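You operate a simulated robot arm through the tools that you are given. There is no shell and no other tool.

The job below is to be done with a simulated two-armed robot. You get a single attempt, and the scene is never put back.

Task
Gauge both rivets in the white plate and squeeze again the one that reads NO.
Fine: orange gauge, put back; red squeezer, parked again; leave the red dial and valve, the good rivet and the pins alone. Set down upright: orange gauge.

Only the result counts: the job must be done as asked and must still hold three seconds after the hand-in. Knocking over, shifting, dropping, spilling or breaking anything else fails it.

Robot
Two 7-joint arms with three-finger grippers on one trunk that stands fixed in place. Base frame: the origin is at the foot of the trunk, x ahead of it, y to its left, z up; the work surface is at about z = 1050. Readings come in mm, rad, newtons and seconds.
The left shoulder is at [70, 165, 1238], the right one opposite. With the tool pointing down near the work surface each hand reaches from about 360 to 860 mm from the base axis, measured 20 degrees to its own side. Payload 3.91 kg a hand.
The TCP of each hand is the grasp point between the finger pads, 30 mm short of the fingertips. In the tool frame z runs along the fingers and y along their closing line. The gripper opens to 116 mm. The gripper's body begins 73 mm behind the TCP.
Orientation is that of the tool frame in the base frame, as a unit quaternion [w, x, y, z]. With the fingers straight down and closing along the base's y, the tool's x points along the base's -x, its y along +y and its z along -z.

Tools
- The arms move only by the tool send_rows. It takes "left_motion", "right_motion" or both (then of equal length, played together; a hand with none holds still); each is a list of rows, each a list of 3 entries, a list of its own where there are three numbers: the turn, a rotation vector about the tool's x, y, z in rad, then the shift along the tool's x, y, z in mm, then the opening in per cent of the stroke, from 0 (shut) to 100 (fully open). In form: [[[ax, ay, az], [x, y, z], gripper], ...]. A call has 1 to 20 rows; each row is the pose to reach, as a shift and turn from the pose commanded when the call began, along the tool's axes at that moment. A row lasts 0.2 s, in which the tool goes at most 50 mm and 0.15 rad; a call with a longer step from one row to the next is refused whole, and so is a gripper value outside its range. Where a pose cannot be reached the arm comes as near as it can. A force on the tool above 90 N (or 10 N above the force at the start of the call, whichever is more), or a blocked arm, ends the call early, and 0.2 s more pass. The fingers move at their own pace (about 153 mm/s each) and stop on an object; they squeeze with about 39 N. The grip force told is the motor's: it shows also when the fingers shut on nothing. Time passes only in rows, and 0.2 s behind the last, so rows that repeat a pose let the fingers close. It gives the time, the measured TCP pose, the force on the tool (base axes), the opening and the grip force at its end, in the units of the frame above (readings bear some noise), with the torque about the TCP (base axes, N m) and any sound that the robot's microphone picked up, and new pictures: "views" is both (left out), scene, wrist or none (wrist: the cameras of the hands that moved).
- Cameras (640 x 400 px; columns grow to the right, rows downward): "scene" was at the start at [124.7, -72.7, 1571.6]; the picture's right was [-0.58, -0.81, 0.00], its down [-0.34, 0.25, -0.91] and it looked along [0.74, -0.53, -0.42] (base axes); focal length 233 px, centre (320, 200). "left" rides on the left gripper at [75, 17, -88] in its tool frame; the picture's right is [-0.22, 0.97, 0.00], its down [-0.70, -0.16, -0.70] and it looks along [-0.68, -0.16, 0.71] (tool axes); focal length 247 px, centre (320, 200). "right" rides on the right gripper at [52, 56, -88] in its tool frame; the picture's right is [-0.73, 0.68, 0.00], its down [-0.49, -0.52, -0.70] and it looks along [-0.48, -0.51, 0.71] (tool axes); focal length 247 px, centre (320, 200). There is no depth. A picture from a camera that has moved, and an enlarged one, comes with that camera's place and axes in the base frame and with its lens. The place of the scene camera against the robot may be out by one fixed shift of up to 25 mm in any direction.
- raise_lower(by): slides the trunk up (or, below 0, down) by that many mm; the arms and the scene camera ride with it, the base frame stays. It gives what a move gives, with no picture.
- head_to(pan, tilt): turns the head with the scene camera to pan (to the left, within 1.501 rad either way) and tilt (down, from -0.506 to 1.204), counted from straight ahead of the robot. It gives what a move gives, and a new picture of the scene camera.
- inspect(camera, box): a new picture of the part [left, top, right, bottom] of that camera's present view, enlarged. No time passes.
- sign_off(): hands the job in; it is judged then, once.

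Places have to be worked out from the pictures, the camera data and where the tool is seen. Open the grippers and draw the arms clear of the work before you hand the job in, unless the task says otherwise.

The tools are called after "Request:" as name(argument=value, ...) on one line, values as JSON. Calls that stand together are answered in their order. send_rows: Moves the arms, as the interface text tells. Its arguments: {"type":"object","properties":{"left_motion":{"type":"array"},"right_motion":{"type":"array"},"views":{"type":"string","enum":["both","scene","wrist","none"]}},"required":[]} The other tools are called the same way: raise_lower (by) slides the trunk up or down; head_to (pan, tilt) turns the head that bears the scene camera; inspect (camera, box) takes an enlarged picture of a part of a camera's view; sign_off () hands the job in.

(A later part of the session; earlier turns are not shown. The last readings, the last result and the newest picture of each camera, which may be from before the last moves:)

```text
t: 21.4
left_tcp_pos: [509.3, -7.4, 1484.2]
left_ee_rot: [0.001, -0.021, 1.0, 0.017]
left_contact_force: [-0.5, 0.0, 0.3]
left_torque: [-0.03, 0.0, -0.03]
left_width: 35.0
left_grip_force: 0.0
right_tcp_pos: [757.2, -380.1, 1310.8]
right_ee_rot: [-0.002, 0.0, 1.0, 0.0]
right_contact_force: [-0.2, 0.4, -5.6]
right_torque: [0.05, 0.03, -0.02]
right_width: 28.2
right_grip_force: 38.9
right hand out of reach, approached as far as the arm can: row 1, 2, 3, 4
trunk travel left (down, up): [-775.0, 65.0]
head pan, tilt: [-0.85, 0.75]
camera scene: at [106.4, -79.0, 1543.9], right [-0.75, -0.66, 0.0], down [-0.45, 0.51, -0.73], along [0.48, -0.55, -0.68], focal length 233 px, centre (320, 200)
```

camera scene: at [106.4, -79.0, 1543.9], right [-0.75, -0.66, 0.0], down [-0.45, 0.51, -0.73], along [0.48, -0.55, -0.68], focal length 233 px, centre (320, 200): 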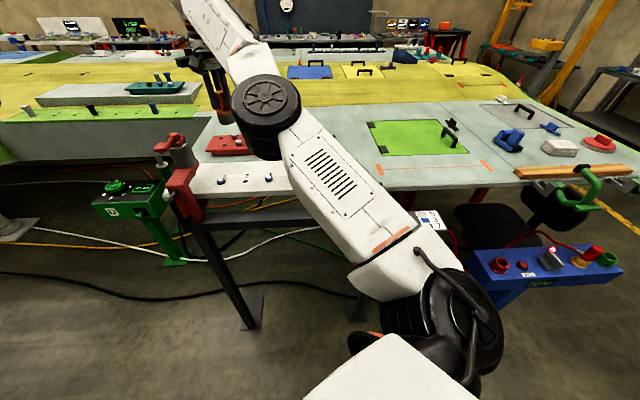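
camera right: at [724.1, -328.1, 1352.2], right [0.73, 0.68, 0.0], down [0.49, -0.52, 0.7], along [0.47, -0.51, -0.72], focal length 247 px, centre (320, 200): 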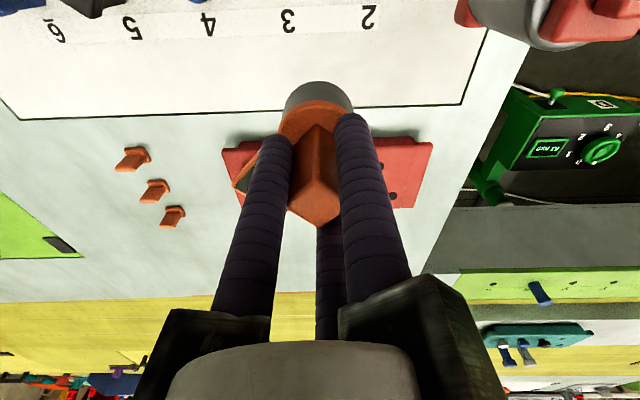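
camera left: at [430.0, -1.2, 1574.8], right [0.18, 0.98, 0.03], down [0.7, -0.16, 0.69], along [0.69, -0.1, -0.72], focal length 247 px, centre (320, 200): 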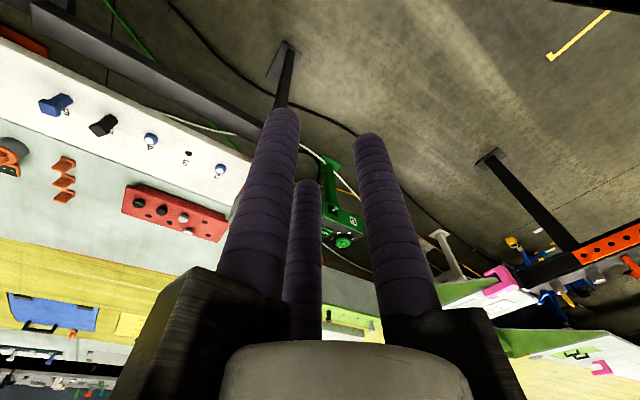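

Comparing with the left arm: it left the same limit cleanly by moving back, outward and up together. I'll mirror that motion with the right arm.

Request:
send_rows(right_motion=[[[0, 0, 0], [15, -22, -30], 0], [[0, 0, 0], [30, -45, -60], 0], [[0, 0, 0], [46, -67, -90], 0], [[0, 0, 0], [62, -90, -120], 0], [[0, 0, 0], [80, -113, -145], 0], [[0, 0, 0], [100, -136, -165], 0]], views="scene")

```text
t: 23.0
left_tcp_pos: [508.2, -14.2, 1485.2]
left_ee_rot: [0.0, -0.021, 1.0, 0.019]
left_contact_force: [-0.7, -0.1, 0.2]
left_torque: [0.02, -0.02, -0.01]
left_width: 35.1
left_grip_force: 0.0
right_tcp_pos: [666.7, -447.1, 1440.0]
right_ee_rot: [0.019, -0.048, 0.998, 0.04]
right_contact_force: [0.4, -0.5, -5.3]
right_torque: [0.05, 0.04, 0.0]
right_width: 28.3
right_grip_force: 39.0
right hand out of reach, approached as far as the arm can: row 2, 3, 4, 5, 6
trunk travel left (down, up): [-775.0, 65.0]
head pan, tilt: [-0.85, 0.75]
stopped in row 6 (right hand): the arm was blocked; the commanded pose is now the measured one
camera scene: at [105.5, -85.7, 1543.6], right [-0.75, -0.66, 0.0], down [-0.45, 0.51, -0.73], along [0.48, -0.55, -0.68], focal length 233 px, centre (320, 200)
```

scene: 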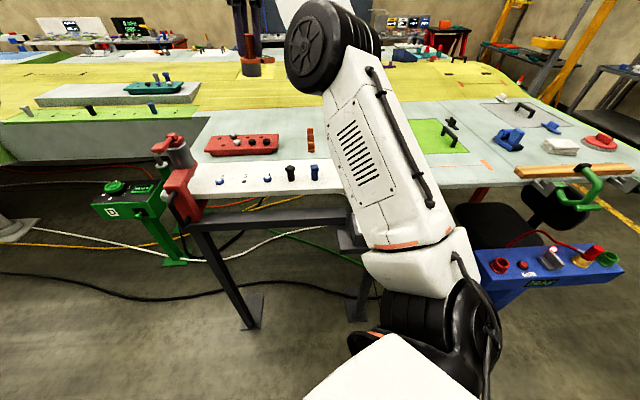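

The arm has reconfigured with the elbow high again, and the gauge is still held. I'll correct the small tilt and keep backing inward from here.

Request:
send_rows(right_motion=[[[0, 0, 0], [15, -10, -5], 0], [[0, 0, 0], [30, -20, -10], 0], [[0, 0, 0], [50, -30, -10], 0], [[0, 0, 0], [75, -40, -10], 0], [[0, 0, 0], [100, -50, -5], 0]], views="scene")

```text
t: 24.2
left_tcp_pos: [505.9, -13.3, 1486.8]
left_ee_rot: [0.0, -0.022, 1.0, 0.018]
left_contact_force: [-0.3, 0.2, 0.6]
left_torque: [0.03, -0.07, -0.03]
left_width: 34.6
left_grip_force: 0.1
right_tcp_pos: [569.9, -504.8, 1440.6]
right_ee_rot: [0.02, -0.048, 0.998, 0.04]
right_contact_force: [0.7, -0.8, -5.1]
right_torque: [0.04, -0.02, 0.0]
right_width: 28.4
right_grip_force: 39.2
trunk travel left (down, up): [-775.0, 65.0]
head pan, tilt: [-0.85, 0.75]
camera scene: at [102.9, -84.1, 1543.9], right [-0.75, -0.66, 0.0], down [-0.45, 0.51, -0.73], along [0.48, -0.55, -0.68], focal length 233 px, centre (320, 200)
```

scene: 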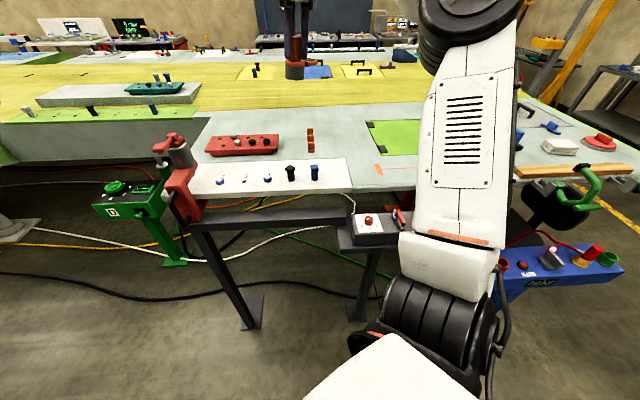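

The arm is free again at (570, -505, 1441) with a bent elbow. I'll correct the small tilt back to straight down first, and from now on stay well inside the reach limit.

Request:
send_rows(right_motion=[[[0.04, 0.02, 0.048], [0, 0, 0], 0], [[0.08, 0.04, 0.096], [0, 0, 0], 0]], views="both")

```text
t: 24.8
left_tcp_pos: [507.4, -11.6, 1485.7]
left_ee_rot: [0.001, -0.022, 1.0, 0.018]
left_contact_force: [0.2, 0.0, -0.6]
left_torque: [-0.01, 0.01, -0.04]
left_width: 34.9
left_grip_force: 0.0
right_tcp_pos: [570.6, -504.8, 1439.6]
right_ee_rot: [0.0, 0.0, 1.0, -0.001]
right_contact_force: [-0.2, -0.1, -5.5]
right_torque: [0.04, -0.01, 0.02]
right_width: 28.3
right_grip_force: 39.3
trunk travel left (down, up): [-775.0, 65.0]
head pan, tilt: [-0.85, 0.75]
camera scene: at [104.4, -82.1, 1543.9], right [-0.75, -0.66, 0.0], down [-0.45, 0.51, -0.73], along [0.48, -0.55, -0.68], focal length 233 px, centre (320, 200)
camera right: at [520.1, -448.5, 1527.6], right [0.73, 0.68, 0.0], down [0.49, -0.52, 0.7], along [0.48, -0.51, -0.71], focal length 247 px, centre (320, 200)
```

scene: 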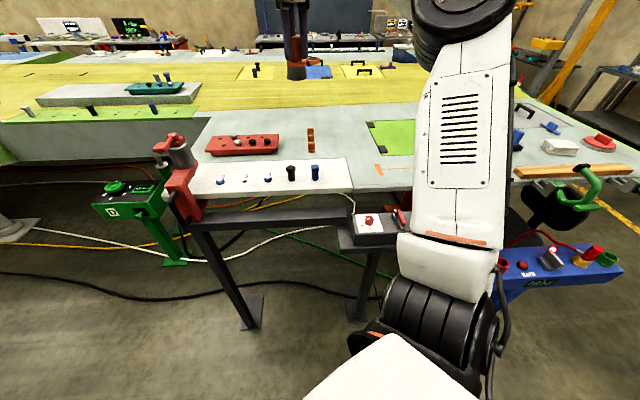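
right: 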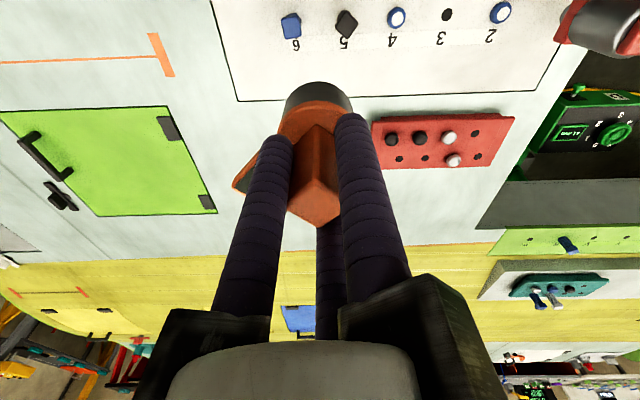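

This wrist view shows the whole plate clearly. I'll enlarge it to measure the rivets, pins and squeezer.

Request:
inspect(camera="right", box=[260, 0, 540, 120])

Request:
inspect(camera="right", box=[480, 0, 640, 100])

Request:
inspect(camera="scene", box=[140, 120, 220, 240])

Request:
inspect(camera="scene", box=[190, 140, 360, 240])

```text
2.29 times, centred on (400, 60) of right
camera zoom: at [520.1, -448.5, 1527.6], right [0.73, 0.68, 0.0], down [0.49, -0.52, 0.7], along [0.48, -0.51, -0.71], focal length 564 px, centre (137, 520)
```

zoom: 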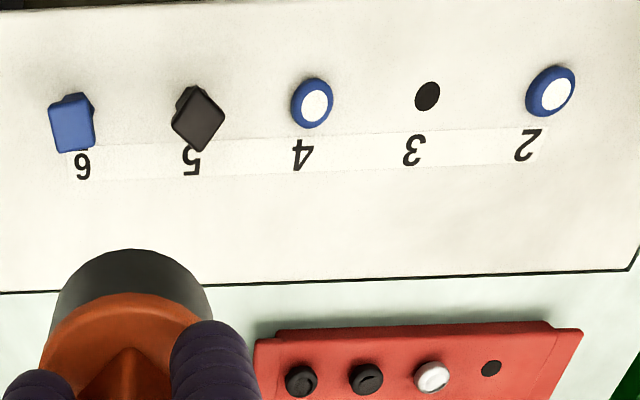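

```text
4.00 times, centred on (560, 50) of right
camera zoom: at [520.1, -448.5, 1527.6], right [0.73, 0.68, 0.0], down [0.49, -0.52, 0.7], along [0.48, -0.51, -0.71], focal length 988 px, centre (-640, 800)
```

zoom: 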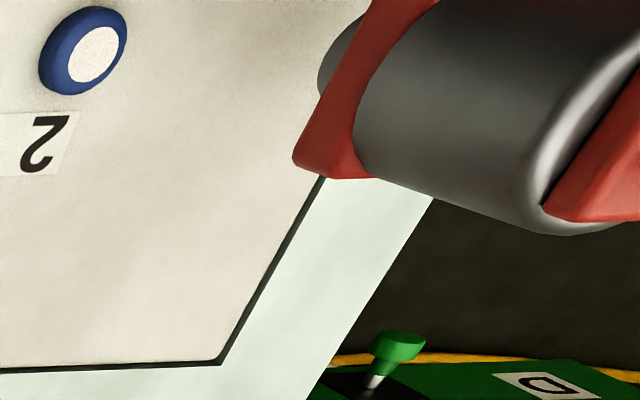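

```text
3.33 times, centred on (180, 180) of scene
camera zoom: at [104.4, -82.1, 1543.9], right [-0.75, -0.66, 0.0], down [-0.45, 0.51, -0.73], along [0.48, -0.55, -0.68], focal length 775 px, centre (787, 267)
```

zoom: 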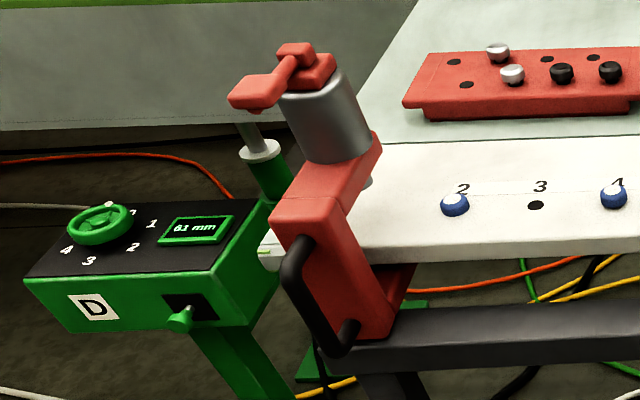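

```text
3.76 times, centred on (275, 190) of scene
camera zoom: at [104.4, -82.1, 1543.9], right [-0.75, -0.66, 0.0], down [-0.45, 0.51, -0.73], along [0.48, -0.55, -0.68], focal length 876 px, centre (489, 238)
```

zoom: 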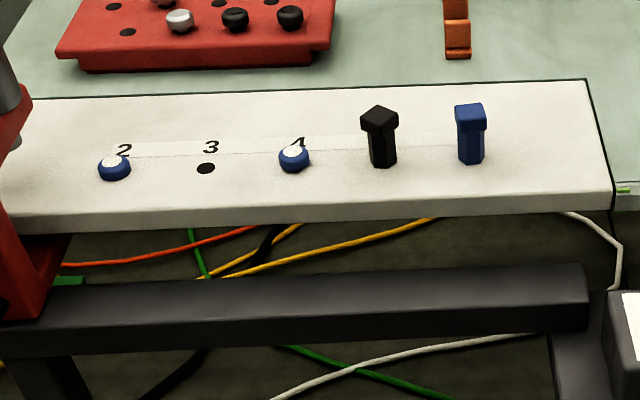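

From this view rivet 2 is near (765, -305), rivet 4 near (654, -415) and hole 3 near (710, -360), rivet tops about z 1060. I'll go down to hover over empty hole 3 at TCP z ≈ 1235 (gauge bottom ≈ 1163, above the pins) for a closer fix.

Request:
send_rows(right_motion=[[[0, 0, 0], [-20, 21, 29], 0], [[0, 0, 0], [-40, 42, 58], 0], [[0, 0, 0], [-60, 62, 88], 0], [[0, 0, 0], [-79, 83, 117], 0], [[0, 0, 0], [-99, 104, 146], 0], [[0, 0, 0], [-119, 124, 175], 0], [[0, 0, 0], [-138, 145, 204], 0], [[0, 0, 0], [-138, 145, 204], 0]], views="both")

```text
t: 26.6
left_tcp_pos: [507.5, -11.0, 1486.4]
left_ee_rot: [0.001, -0.02, 1.0, 0.018]
left_contact_force: [-1.0, 0.2, 0.4]
left_torque: [-0.03, -0.02, 0.03]
left_width: 34.9
left_grip_force: 0.0
right_tcp_pos: [707.2, -358.2, 1236.6]
right_ee_rot: [0.001, 0.0, 1.0, 0.0]
right_contact_force: [-0.2, -1.0, -5.0]
right_torque: [0.07, 0.0, 0.0]
right_width: 28.1
right_grip_force: 39.1
trunk travel left (down, up): [-775.0, 65.0]
head pan, tilt: [-0.85, 0.75]
camera scene: at [104.3, -82.2, 1543.9], right [-0.75, -0.66, 0.0], down [-0.45, 0.51, -0.73], along [0.48, -0.55, -0.68], focal length 233 px, centre (320, 200)
camera right: at [657.0, -302.8, 1324.7], right [0.73, 0.68, 0.0], down [0.49, -0.52, 0.7], along [0.48, -0.51, -0.71], focal length 247 px, centre (320, 200)
```

scene: 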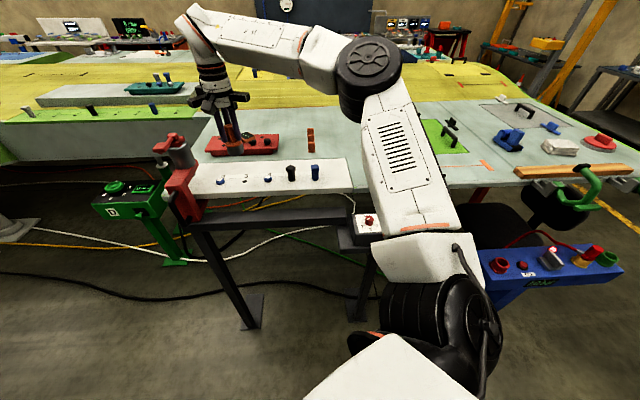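
right: 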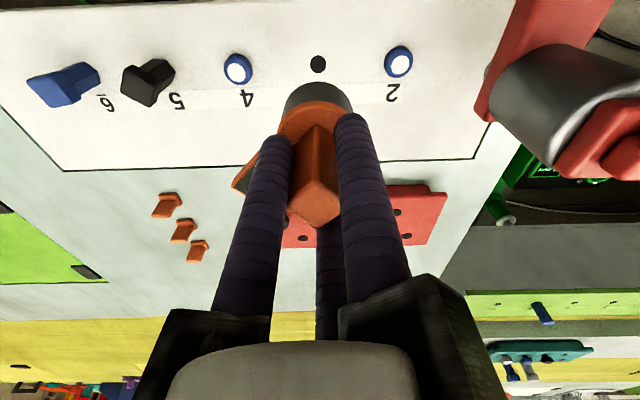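

Request:
inspect(camera="right", box=[210, 30, 430, 130])

Request:
inspect(camera="right", box=[440, 0, 640, 200])

Request:
inspect(camera="scene", box=[190, 90, 310, 200])

```text
2.91 times, centred on (320, 80) of right
camera zoom: at [657.0, -302.8, 1324.7], right [0.73, 0.68, 0.0], down [0.49, -0.52, 0.7], along [0.48, -0.51, -0.71], focal length 718 px, centre (320, 549)
```

zoom: 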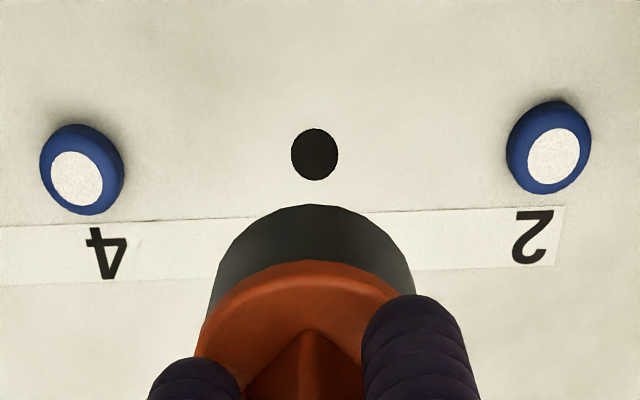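

```text
2.00 times, centred on (540, 100) of right
camera zoom: at [657.0, -302.8, 1324.7], right [0.73, 0.68, 0.0], down [0.49, -0.52, 0.7], along [0.48, -0.51, -0.71], focal length 494 px, centre (-120, 400)
```

zoom: 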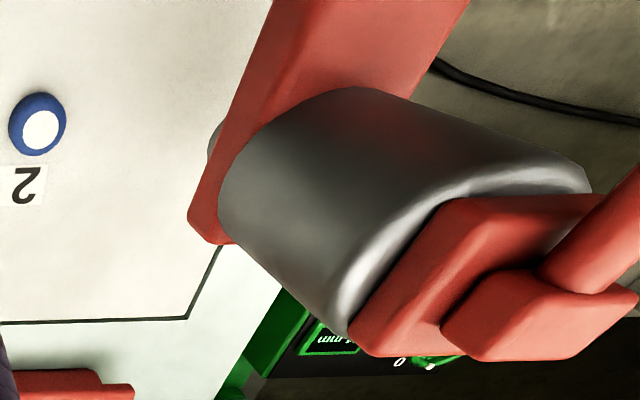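

```text
3.64 times, centred on (250, 145) of scene
camera zoom: at [104.3, -82.2, 1543.9], right [-0.75, -0.66, 0.0], down [-0.45, 0.51, -0.73], along [0.48, -0.55, -0.68], focal length 846 px, centre (574, 400)
```

zoom: 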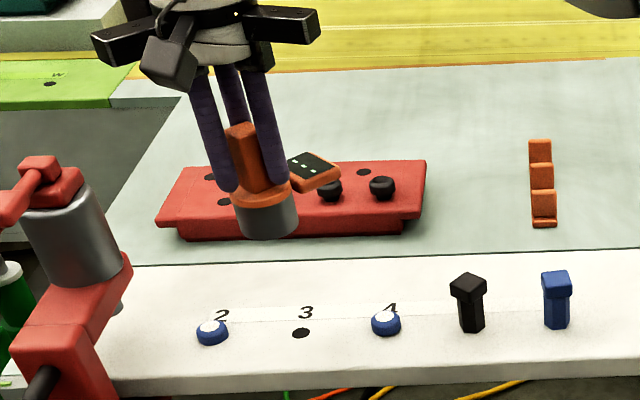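

The readout is visible from the head camera at this yaw, which will do nicely for reading. I'll zoom on the held gauge to measure its exact offset in the hand before lowering it on a rivet.

Request:
inspect(camera="right", box=[270, 70, 370, 150])

Request:
inspect(camera="scene", box=[215, 110, 295, 190])

Request:
send_rows(right_motion=[[[0, 0, 0], [0, 0, 0], 0]], views="none")

```text
5.00 times, centred on (320, 110) of right
camera zoom: at [657.0, -302.8, 1324.7], right [0.73, 0.68, 0.0], down [0.49, -0.52, 0.7], along [0.48, -0.51, -0.71], focal length 1235 px, centre (320, 650)
```

zoom: 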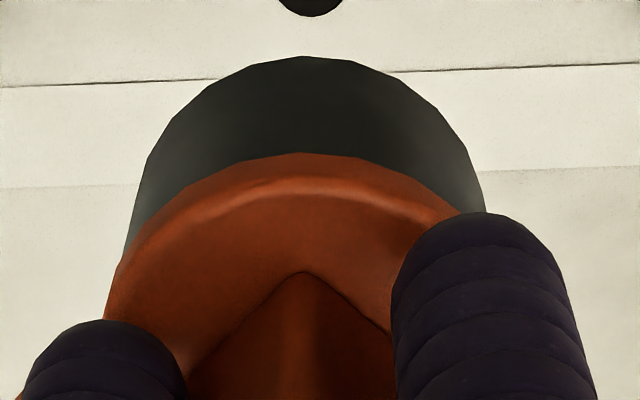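

```text
5.00 times, centred on (255, 150) of scene
camera zoom: at [104.3, -82.2, 1543.9], right [-0.75, -0.66, 0.0], down [-0.45, 0.51, -0.73], along [0.48, -0.55, -0.68], focal length 1163 px, centre (645, 450)
```

zoom: 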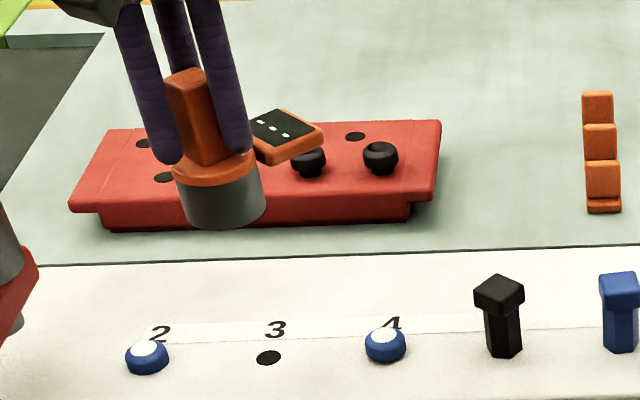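

```text
t: 27.0
left_tcp_pos: [509.8, -10.6, 1486.0]
left_ee_rot: [0.0, -0.022, 1.0, 0.017]
left_contact_force: [1.2, 0.4, 0.1]
left_torque: [-0.01, 0.0, -0.04]
left_width: 34.7
left_grip_force: 0.1
right_tcp_pos: [708.5, -357.1, 1236.3]
right_ee_rot: [-0.001, 0.001, 1.0, -0.001]
right_contact_force: [0.2, -0.5, -5.6]
right_torque: [0.04, -0.01, 0.02]
right_width: 28.1
right_grip_force: 39.2
trunk travel left (down, up): [-775.0, 65.0]
head pan, tilt: [-0.85, 0.75]
```

Fitting the gauge's bottom circle gives an offset of about (+1.6, -2.6) mm from the TCP; rivets are ~28 mm across, tops near z 1063, spaced 80 mm. I'll move over rivet 4 and come down to just above it, then check alignment from both cameras.

Request:
send_rows(right_motion=[[[0, 0, 0], [30, -30, 0], 0], [[0, 0, 0], [57.6, -57.4, 0], 0], [[0, 0, 0], [57.6, -57.4, 30], 0], [[0, 0, 0], [57.6, -57.4, 60], 0], [[0, 0, 0], [57.6, -57.4, 78], 0], [[0, 0, 0], [57.6, -57.4, 78], 0]], views="both")

Request:
inspect(camera="right", box=[240, 50, 400, 150])

Request:
inspect(camera="scene", box=[230, 130, 310, 200])

```text
t: 28.4
left_tcp_pos: [507.7, -10.5, 1485.5]
left_ee_rot: [0.001, -0.022, 1.0, 0.017]
left_contact_force: [-0.2, 0.3, -1.1]
left_torque: [-0.04, 0.05, -0.02]
left_width: 34.7
left_grip_force: 0.2
right_tcp_pos: [653.0, -414.1, 1158.2]
right_ee_rot: [0.0, 0.0, 1.0, -0.001]
right_contact_force: [0.0, 0.2, -3.7]
right_torque: [0.04, 0.04, -0.02]
right_width: 28.2
right_grip_force: 39.2
trunk travel left (down, up): [-775.0, 65.0]
head pan, tilt: [-0.85, 0.75]
camera scene: at [105.7, -81.0, 1543.9], right [-0.75, -0.66, 0.0], down [-0.45, 0.51, -0.73], along [0.48, -0.55, -0.68], focal length 233 px, centre (320, 200)
camera right: at [602.4, -358.5, 1245.0], right [0.73, 0.68, 0.0], down [0.49, -0.52, 0.7], along [0.48, -0.51, -0.71], focal length 247 px, centre (320, 200)
```

scene: 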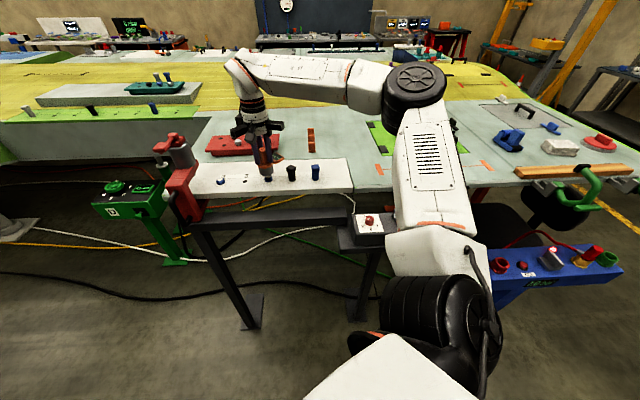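
right: 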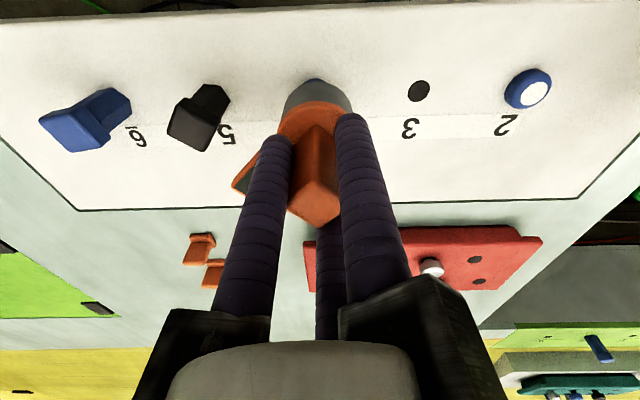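

```text
4.00 times, centred on (320, 100) of right
camera zoom: at [602.4, -358.5, 1245.0], right [0.73, 0.68, 0.0], down [0.49, -0.52, 0.7], along [0.48, -0.51, -0.71], focal length 988 px, centre (320, 600)
```

zoom: 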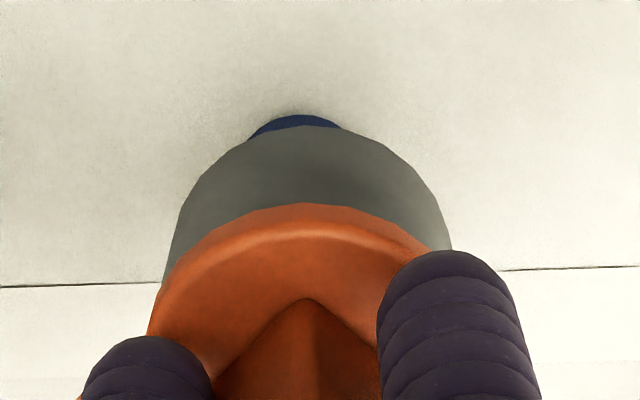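

```text
5.71 times, centred on (270, 165) of scene
camera zoom: at [105.7, -81.0, 1543.9], right [-0.75, -0.66, 0.0], down [-0.45, 0.51, -0.73], along [0.48, -0.55, -0.68], focal length 1329 px, centre (606, 400)
```

zoom: 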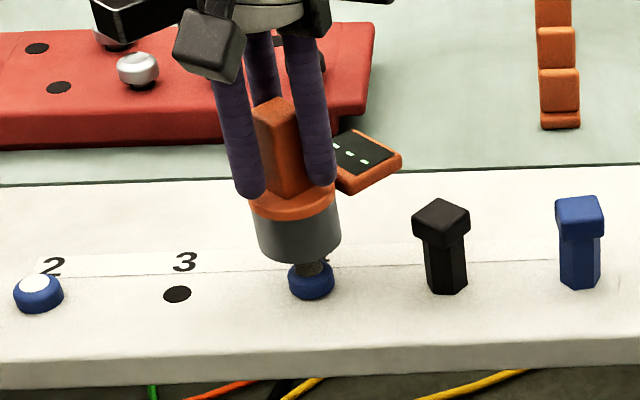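

There is something dark between the gauge and the rivet top; I'll zoom in to see whether it is the rivet's head in shadow or a probe.

Request:
inspect(camera="scene", box=[255, 160, 285, 185])

Request:
inspect(camera="right", box=[290, 65, 350, 105])

```text
16.00 times, centred on (270, 172) of scene
camera zoom: at [105.7, -81.0, 1543.9], right [-0.75, -0.66, 0.0], down [-0.45, 0.51, -0.73], along [0.48, -0.55, -0.68], focal length 3722 px, centre (1120, 640)
```

zoom: 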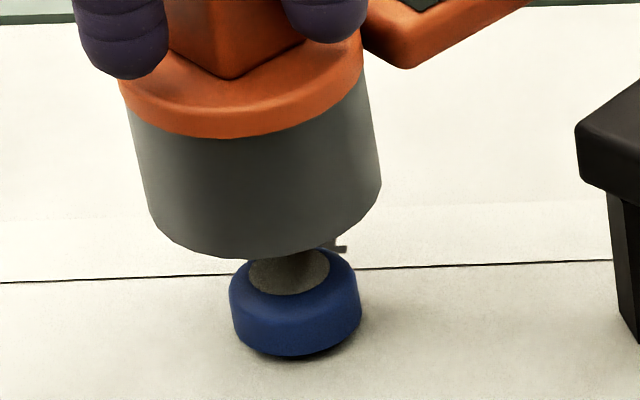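

```text
10.00 times, centred on (320, 85) of right
camera zoom: at [602.4, -358.5, 1245.0], right [0.73, 0.68, 0.0], down [0.49, -0.52, 0.7], along [0.48, -0.51, -0.71], focal length 2470 px, centre (320, 1350)
```

zoom: 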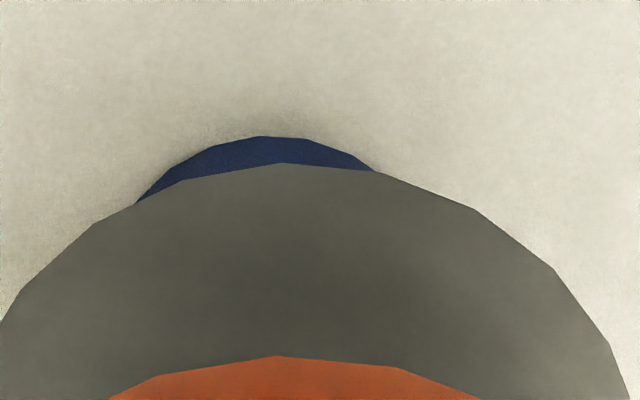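

The dark patch is just the shaded rivet top. Both cameras agree the gauge is about 2.3 mm too far along (+0.73, +0.68), so I'll shift it back and lower to about 5 mm above the rivet.

Request:
send_rows(right_motion=[[[0, 0, 0], [1.7, -1.6, 0], 0], [[0, 0, 0], [1.7, -1.6, 8], 0], [[0, 0, 0], [1.7, -1.6, 15], 0], [[0, 0, 0], [1.7, -1.6, 15], 0]], views="none")

Request:
inspect(camera="scene", box=[255, 160, 285, 185])

Request:
inspect(camera="right", box=[290, 65, 350, 105])

```text
t: 29.4
left_tcp_pos: [507.7, -10.6, 1486.3]
left_ee_rot: [0.001, -0.021, 1.0, 0.017]
left_contact_force: [-0.5, 0.3, -0.1]
left_torque: [-0.02, -0.01, 0.02]
left_width: 35.0
left_grip_force: 0.0
right_tcp_pos: [651.8, -415.7, 1142.7]
right_ee_rot: [-0.001, 0.0, 1.0, -0.001]
right_contact_force: [-0.3, -0.3, -5.0]
right_torque: [0.06, -0.01, -0.02]
right_width: 28.0
right_grip_force: 39.1
trunk travel left (down, up): [-775.0, 65.0]
head pan, tilt: [-0.85, 0.75]
```

```text
16.00 times, centred on (270, 172) of scene
camera zoom: at [104.8, -81.8, 1543.9], right [-0.75, -0.66, 0.0], down [-0.45, 0.51, -0.73], along [0.48, -0.55, -0.68], focal length 3722 px, centre (1120, 640)
```

zoom: 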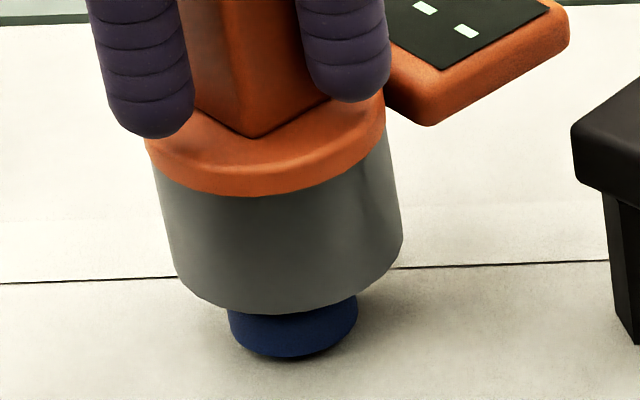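

```text
10.00 times, centred on (320, 85) of right
camera zoom: at [599.8, -361.1, 1230.9], right [0.73, 0.68, 0.0], down [0.49, -0.52, 0.7], along [0.48, -0.51, -0.71], focal length 2470 px, centre (320, 1350)
```

zoom: 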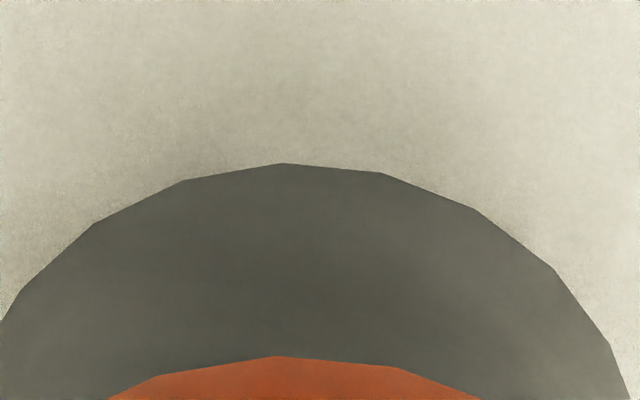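

Alignment is now within about 1 mm in both views. I'll make a final 1 mm trim toward the robot and go down in small steps, watching the force.

Request:
send_rows(right_motion=[[[0, 0, 0], [0.3, 0.9, 2], 0], [[0, 0, 0], [0.3, 0.9, 5], 0], [[0, 0, 0], [0.3, 0.9, 8], 0], [[0, 0, 0], [0.3, 0.9, 10], 0]], views="none")

Request:
inspect(camera="scene", box=[250, 145, 300, 185])

```text
t: 30.4
left_tcp_pos: [507.9, -10.7, 1485.7]
left_ee_rot: [-0.001, -0.02, 1.0, 0.018]
left_contact_force: [0.4, 0.0, 0.6]
left_torque: [0.03, -0.02, -0.03]
left_width: 34.8
left_grip_force: 0.0
right_tcp_pos: [650.8, -416.2, 1131.7]
right_ee_rot: [0.001, 0.0, 1.0, -0.001]
right_contact_force: [0.2, -0.6, -5.0]
right_torque: [0.03, -0.03, 0.02]
right_width: 28.1
right_grip_force: 39.5
trunk travel left (down, up): [-775.0, 65.0]
head pan, tilt: [-0.85, 0.75]
```

```text
10.00 times, centred on (275, 165) of scene
camera zoom: at [105.2, -81.9, 1543.9], right [-0.75, -0.66, 0.0], down [-0.45, 0.51, -0.73], along [0.48, -0.55, -0.68], focal length 2326 px, centre (770, 550)
```

zoom: 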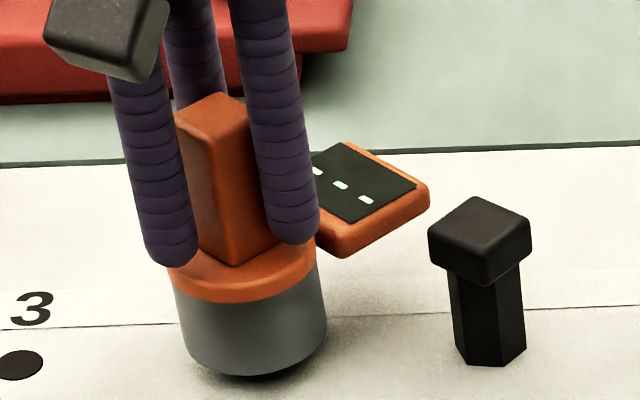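

The gauge bottom has passed the rivet's top height with no extra force, so the rivet is entering the bore. I'll continue down gently.

Request:
send_rows(right_motion=[[[0, 0, 0], [0, 0, 2], 0], [[0, 0, 0], [0, 0, 4], 0], [[0, 0, 0], [0, 0, 6], 0], [[0, 0, 0], [0, 0, 8], 0], [[0, 0, 0], [0, 0, 8], 0]], views="none")

Request:
inspect(camera="scene", box=[250, 145, 300, 185])

```text
t: 31.6
left_tcp_pos: [507.3, -10.1, 1484.8]
left_ee_rot: [0.001, -0.02, 1.0, 0.017]
left_contact_force: [-0.2, -0.6, 1.2]
left_torque: [0.0, -0.02, 0.01]
left_width: 34.8
left_grip_force: 0.0
right_tcp_pos: [648.7, -415.8, 1125.3]
right_ee_rot: [0.0, 0.0, 1.0, -0.001]
right_contact_force: [-0.2, -0.2, -5.3]
right_torque: [0.03, -0.01, 0.02]
right_width: 28.4
right_grip_force: 39.0
trunk travel left (down, up): [-775.0, 65.0]
head pan, tilt: [-0.85, 0.75]
```

```text
10.00 times, centred on (275, 165) of scene
camera zoom: at [105.2, -81.8, 1543.9], right [-0.75, -0.66, 0.0], down [-0.45, 0.51, -0.73], along [0.48, -0.55, -0.68], focal length 2326 px, centre (770, 550)
```

zoom: 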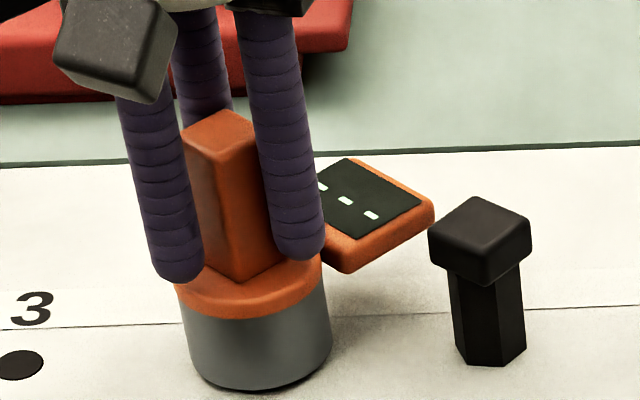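

Nearly seated (bottom about z 1052) and the readout still shows dashes. I'll go down a few more millimetres until light contact.

Request:
send_rows(right_motion=[[[0, 0, 0], [0, 0, 1], 0], [[0, 0, 0], [0, 0, 2], 0], [[0, 0, 0], [0, 0, 3], 0], [[0, 0, 0], [0, 0, 3], 0]], views="none")

Request:
inspect(camera="scene", box=[250, 145, 300, 185])

```text
t: 32.6
left_tcp_pos: [507.5, -10.4, 1485.5]
left_ee_rot: [0.0, -0.021, 1.0, 0.018]
left_contact_force: [0.0, -0.4, 0.1]
left_torque: [0.01, -0.01, -0.03]
left_width: 35.1
left_grip_force: 0.0
right_tcp_pos: [650.5, -417.6, 1122.2]
right_ee_rot: [0.0, 0.0, 1.0, -0.001]
right_contact_force: [0.0, -0.4, -5.3]
right_torque: [0.06, 0.0, 0.0]
right_width: 27.9
right_grip_force: 39.1
trunk travel left (down, up): [-775.0, 65.0]
head pan, tilt: [-0.85, 0.75]
```

```text
10.00 times, centred on (275, 165) of scene
camera zoom: at [105.2, -81.8, 1543.9], right [-0.75, -0.66, 0.0], down [-0.45, 0.51, -0.73], along [0.48, -0.55, -0.68], focal length 2326 px, centre (770, 550)
```

zoom: 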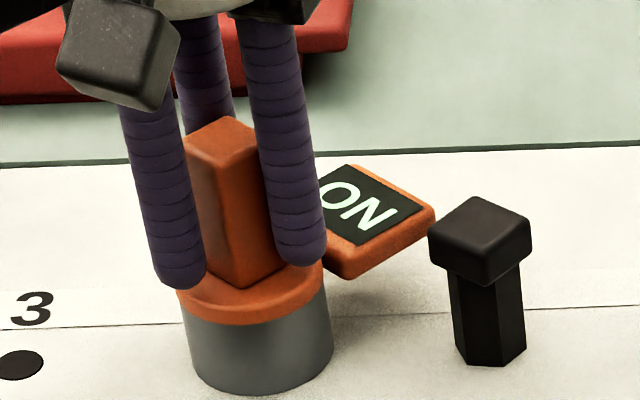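

The readout now shows letters over rivet 4. I'll zoom to be sure of the reading.

Request:
inspect(camera="scene", box=[270, 155, 290, 172])

```text
16.00 times, centred on (280, 164) of scene
camera zoom: at [105.2, -81.8, 1543.9], right [-0.75, -0.66, 0.0], down [-0.45, 0.51, -0.73], along [0.48, -0.55, -0.68], focal length 3722 px, centre (960, 784)
```

zoom: 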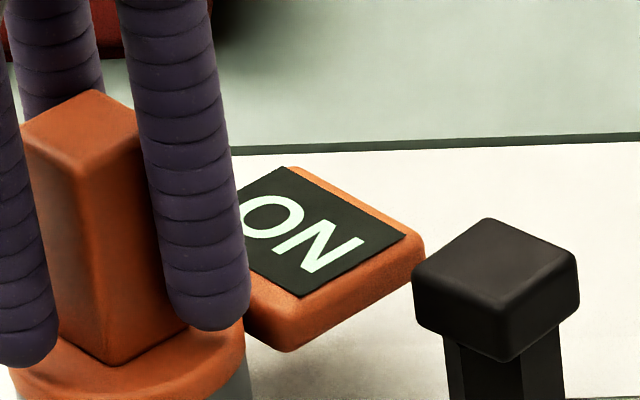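

Upside down from this side, it clearly reads NO, so rivet 4 is the bad one. I'll lift straight up and move on to check rivet 2, turning 0.15 rad so the gripper's jaws stay clear of the parked squeezer.

Request:
send_rows(right_motion=[[[0, 0, 0], [0, 0, -3], 0], [[0, 0, 0], [0, 0, -10], 0], [[0, 0, 0], [0, 0, -25], 0], [[0, 0, 0], [0, 0, -55], 0], [[0, 0, 0], [0, 0, -88], 0], [[0, 0, -0.05], [-37, 38, -88], 0], [[0, 0, -0.1], [-75, 76, -88], 0], [[0, 0, -0.15], [-112.5, 113.7, -88], 0], [[0, 0, -0.15], [-112.5, 113.7, -88], 0]], views="both")

Request:
inspect(camera="scene", box=[150, 80, 270, 240])

Request:
inspect(camera="right", box=[260, 20, 500, 170])

```text
refused: row 6 steps farther than a row can; nothing moved
```

```text
2.50 times, centred on (210, 160) of scene
camera zoom: at [105.2, -81.8, 1543.9], right [-0.75, -0.66, 0.0], down [-0.45, 0.51, -0.73], along [0.48, -0.55, -0.68], focal length 582 px, centre (595, 300)
```

zoom: 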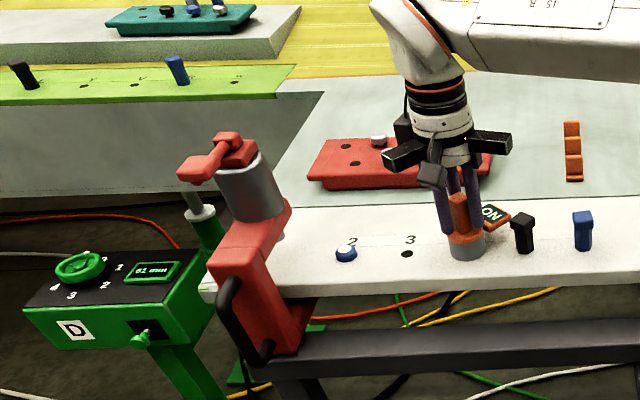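

```text
2.67 times, centred on (380, 95) of right
camera zoom: at [599.3, -361.9, 1209.9], right [0.73, 0.68, 0.0], down [0.49, -0.52, 0.7], along [0.48, -0.51, -0.71], focal length 659 px, centre (160, 480)
```

zoom: 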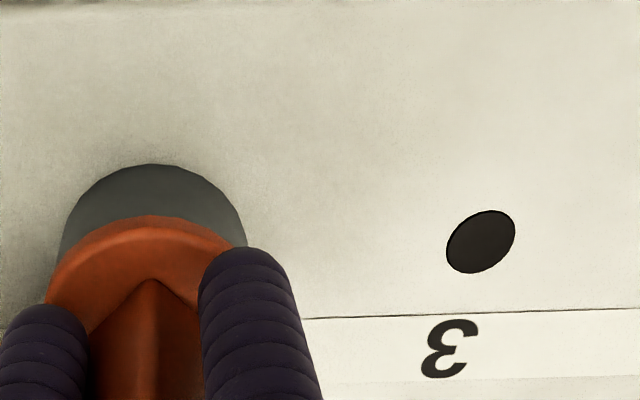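

The call was refused for too long a step; I'll resend it with shorter steps.

Request:
send_rows(right_motion=[[[0, 0, 0], [0, 0, -3], 0], [[0, 0, 0], [0, 0, -10], 0], [[0, 0, 0], [0, 0, -25], 0], [[0, 0, 0], [0, 0, -55], 0], [[0, 0, 0], [0, 0, -88], 0], [[0, 0, -0.04], [-28, 28.5, -88], 0], [[0, 0, -0.08], [-56, 57, -88], 0], [[0, 0, -0.12], [-84, 85, -88], 0], [[0, 0, -0.15], [-112.5, 113.7, -88], 0], [[0, 0, -0.15], [-112.5, 113.7, -88], 0]], views="both")

Request:
inspect(camera="scene", box=[150, 80, 270, 240])

Request:
inspect(camera="right", box=[260, 20, 500, 170])

```text
t: 34.8
left_tcp_pos: [507.4, -11.3, 1486.0]
left_ee_rot: [0.001, -0.021, 1.0, 0.017]
left_contact_force: [0.5, -0.7, -0.2]
left_torque: [0.01, -0.01, 0.01]
left_width: 34.7
left_grip_force: 0.1
right_tcp_pos: [762.7, -301.3, 1210.6]
right_ee_rot: [0.001, -0.075, 0.997, 0.0]
right_contact_force: [-0.4, -0.5, -5.2]
right_torque: [0.03, 0.0, 0.03]
right_width: 28.1
right_grip_force: 38.9
trunk travel left (down, up): [-775.0, 65.0]
head pan, tilt: [-0.85, 0.75]
camera scene: at [104.8, -82.7, 1543.8], right [-0.75, -0.66, 0.0], down [-0.45, 0.51, -0.73], along [0.48, -0.55, -0.68], focal length 233 px, centre (320, 200)
camera right: at [704.6, -254.2, 1297.8], right [0.62, 0.78, 0.0], down [0.56, -0.44, 0.7], along [0.55, -0.44, -0.71], focal length 247 px, centre (320, 200)
```

scene: 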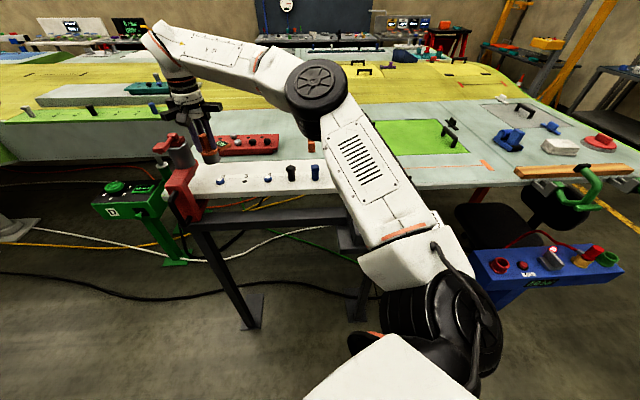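
right: 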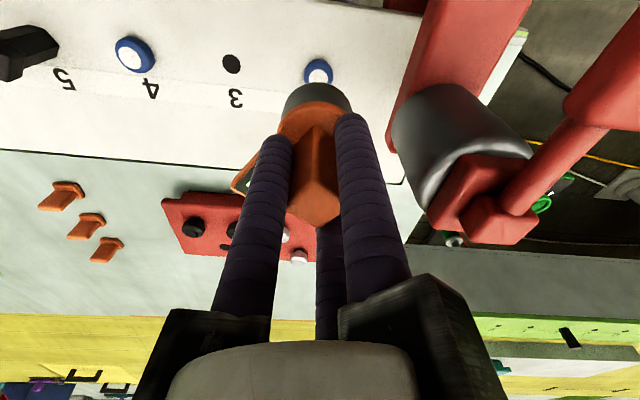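

```text
2.50 times, centred on (210, 160) of scene
camera zoom: at [104.8, -82.7, 1543.8], right [-0.75, -0.66, 0.0], down [-0.45, 0.51, -0.73], along [0.48, -0.55, -0.68], focal length 582 px, centre (595, 300)
```

zoom: 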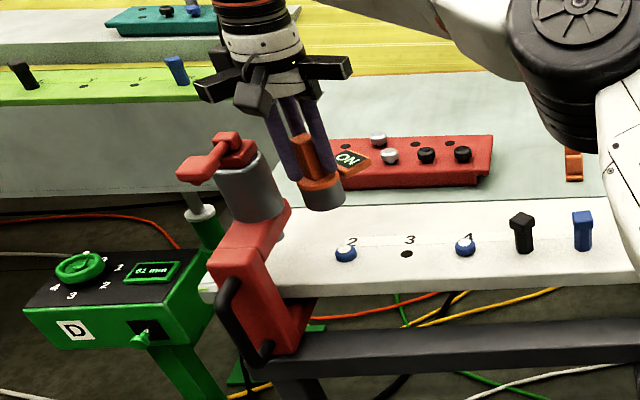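

```text
2.67 times, centred on (380, 95) of right
camera zoom: at [704.6, -254.2, 1297.8], right [0.62, 0.78, 0.0], down [0.56, -0.44, 0.7], along [0.55, -0.44, -0.71], focal length 659 px, centre (160, 480)
```

zoom: 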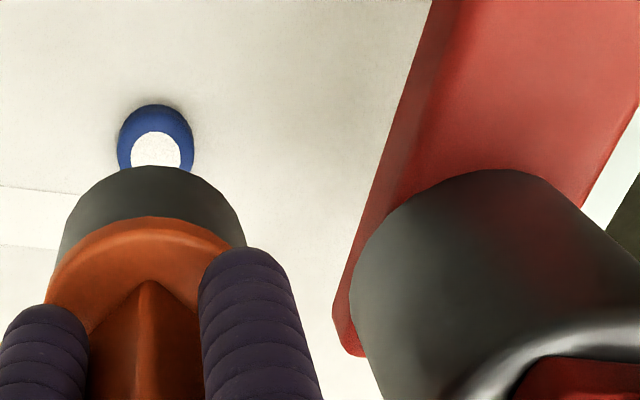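

The readout holds its last result until the next seating. Rivet 2 looks laterally aligned; by the wrist view the gauge sits 2–3 mm too far from the camera, so I'll trim that and descend to about 8 mm above the rivet.

Request:
send_rows(right_motion=[[[0, 0, 0], [1.7, 1.8, 15], 0], [[0, 0, 0], [1.7, 1.8, 35], 0], [[0, 0, 0], [1.7, 1.8, 52], 0], [[0, 0, 0], [1.7, 1.8, 64], 0], [[0, 0, 0], [1.7, 1.8, 64], 0]], views="both")

Request:
inspect(camera="scene", box=[205, 160, 235, 190])

Request:
inspect(camera="right", box=[290, 65, 350, 105])

```text
t: 36.0
left_tcp_pos: [507.2, -10.9, 1485.4]
left_ee_rot: [0.001, -0.021, 1.0, 0.016]
left_contact_force: [-0.5, 0.7, -0.4]
left_torque: [-0.02, -0.01, -0.01]
left_width: 34.8
left_grip_force: 0.0
right_tcp_pos: [761.4, -300.9, 1143.7]
right_ee_rot: [0.0, -0.075, 0.997, -0.001]
right_contact_force: [-0.2, -0.2, -5.0]
right_torque: [0.04, 0.01, 0.0]
right_width: 28.0
right_grip_force: 39.9
trunk travel left (down, up): [-775.0, 65.0]
head pan, tilt: [-0.85, 0.75]
camera scene: at [105.1, -81.8, 1543.9], right [-0.75, -0.66, 0.0], down [-0.45, 0.51, -0.73], along [0.48, -0.55, -0.68], focal length 233 px, centre (320, 200)
camera right: at [702.1, -253.6, 1232.9], right [0.62, 0.78, 0.0], down [0.56, -0.44, 0.7], along [0.55, -0.44, -0.71], focal length 247 px, centre (320, 200)
```

scene: 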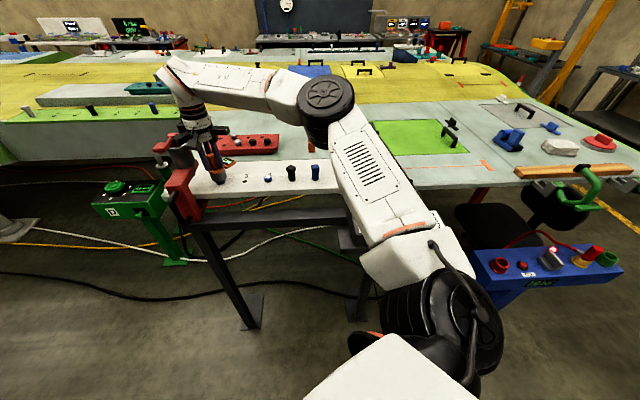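
right: 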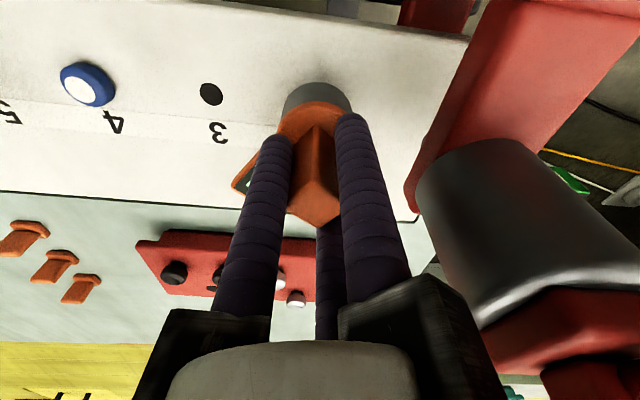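

```text
13.33 times, centred on (220, 175) of scene
camera zoom: at [105.1, -81.8, 1543.9], right [-0.75, -0.66, 0.0], down [-0.45, 0.51, -0.73], along [0.48, -0.55, -0.68], focal length 3102 px, centre (1653, 533)
```

zoom: 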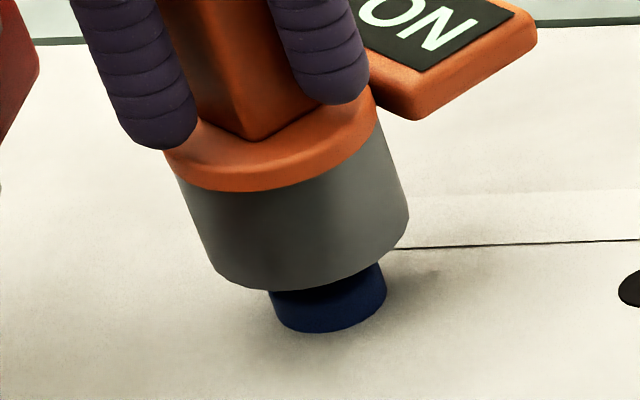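

```text
10.00 times, centred on (320, 85) of right
camera zoom: at [702.1, -253.6, 1232.9], right [0.62, 0.78, 0.0], down [0.56, -0.44, 0.7], along [0.55, -0.44, -0.71], focal length 2470 px, centre (320, 1350)
```

zoom: 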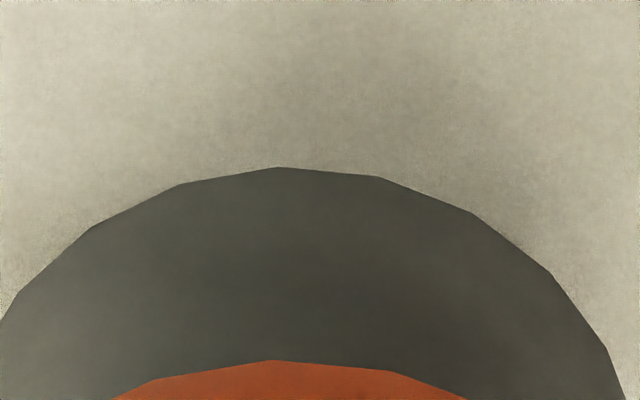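

Comparing the views with those over rivet 4, the gauge is within about 1–2 mm of rivet 2. I'll trim 1 mm along the row and descend gently, watching force.

Request:
send_rows(right_motion=[[[0, 0, 0], [-0.7, 0.7, 3], 0], [[0, 0, 0], [-0.7, 0.7, 6], 0], [[0, 0, 0], [-0.7, 0.7, 9], 0], [[0, 0, 0], [-0.7, 0.7, 12], 0], [[0, 0, 0], [-0.7, 0.7, 12], 0]], views="none")

Request:
inspect(camera="scene", box=[190, 140, 250, 190])

```text
t: 37.2
left_tcp_pos: [507.3, -9.7, 1485.1]
left_ee_rot: [0.0, -0.02, 1.0, 0.017]
left_contact_force: [0.3, 0.4, 0.0]
left_torque: [0.03, -0.02, 0.0]
left_width: 34.7
left_grip_force: 0.1
right_tcp_pos: [760.4, -301.2, 1134.0]
right_ee_rot: [0.0, -0.075, 0.997, -0.001]
right_contact_force: [-0.5, 0.0, -4.2]
right_torque: [0.04, -0.03, 0.01]
right_width: 28.2
right_grip_force: 39.0
trunk travel left (down, up): [-775.0, 65.0]
head pan, tilt: [-0.85, 0.75]
```

```text
8.00 times, centred on (220, 165) of scene
camera zoom: at [105.3, -81.6, 1543.9], right [-0.75, -0.66, 0.0], down [-0.45, 0.51, -0.73], along [0.48, -0.55, -0.68], focal length 1861 px, centre (1120, 480)
```

zoom: 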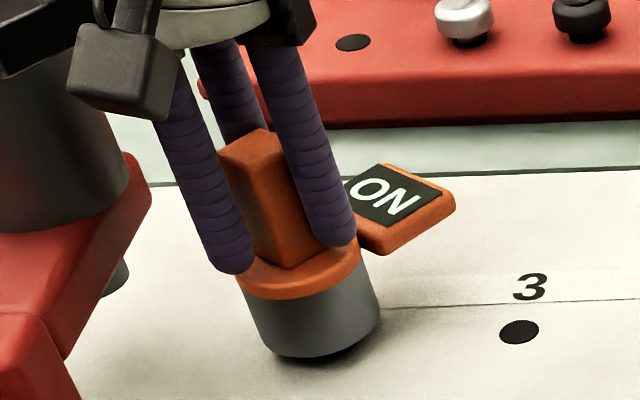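

No contact force with the rivet inside the bore. Continuing down to seat.

Request:
send_rows(right_motion=[[[0, 0, 0], [0, 0, 3], 0], [[0, 0, 0], [0, 0, 6], 0], [[0, 0, 0], [0, 0, 8], 0], [[0, 0, 0], [0, 0, 9.5], 0], [[0, 0, 0], [0, 0, 9.5], 0]], views="none")

Request:
inspect(camera="scene", box=[190, 140, 250, 190])

```text
t: 38.4
left_tcp_pos: [506.6, -10.1, 1485.7]
left_ee_rot: [0.0, -0.021, 1.0, 0.018]
left_contact_force: [-0.6, -0.2, 0.8]
left_torque: [0.01, -0.02, -0.01]
left_width: 34.7
left_grip_force: 0.1
right_tcp_pos: [761.9, -299.9, 1123.7]
right_ee_rot: [0.0, -0.075, 0.997, -0.001]
right_contact_force: [0.2, 0.6, -4.4]
right_torque: [0.04, 0.03, -0.01]
right_width: 28.4
right_grip_force: 39.2
trunk travel left (down, up): [-775.0, 65.0]
head pan, tilt: [-0.85, 0.75]
```

```text
8.00 times, centred on (220, 165) of scene
camera zoom: at [105.4, -81.6, 1543.9], right [-0.75, -0.66, 0.0], down [-0.45, 0.51, -0.73], along [0.48, -0.55, -0.68], focal length 1861 px, centre (1120, 480)
```

zoom: 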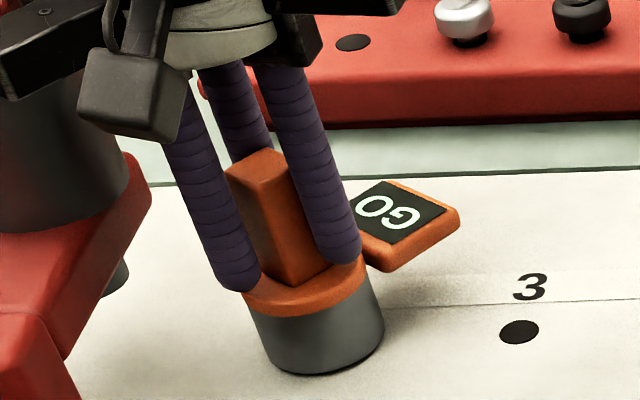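

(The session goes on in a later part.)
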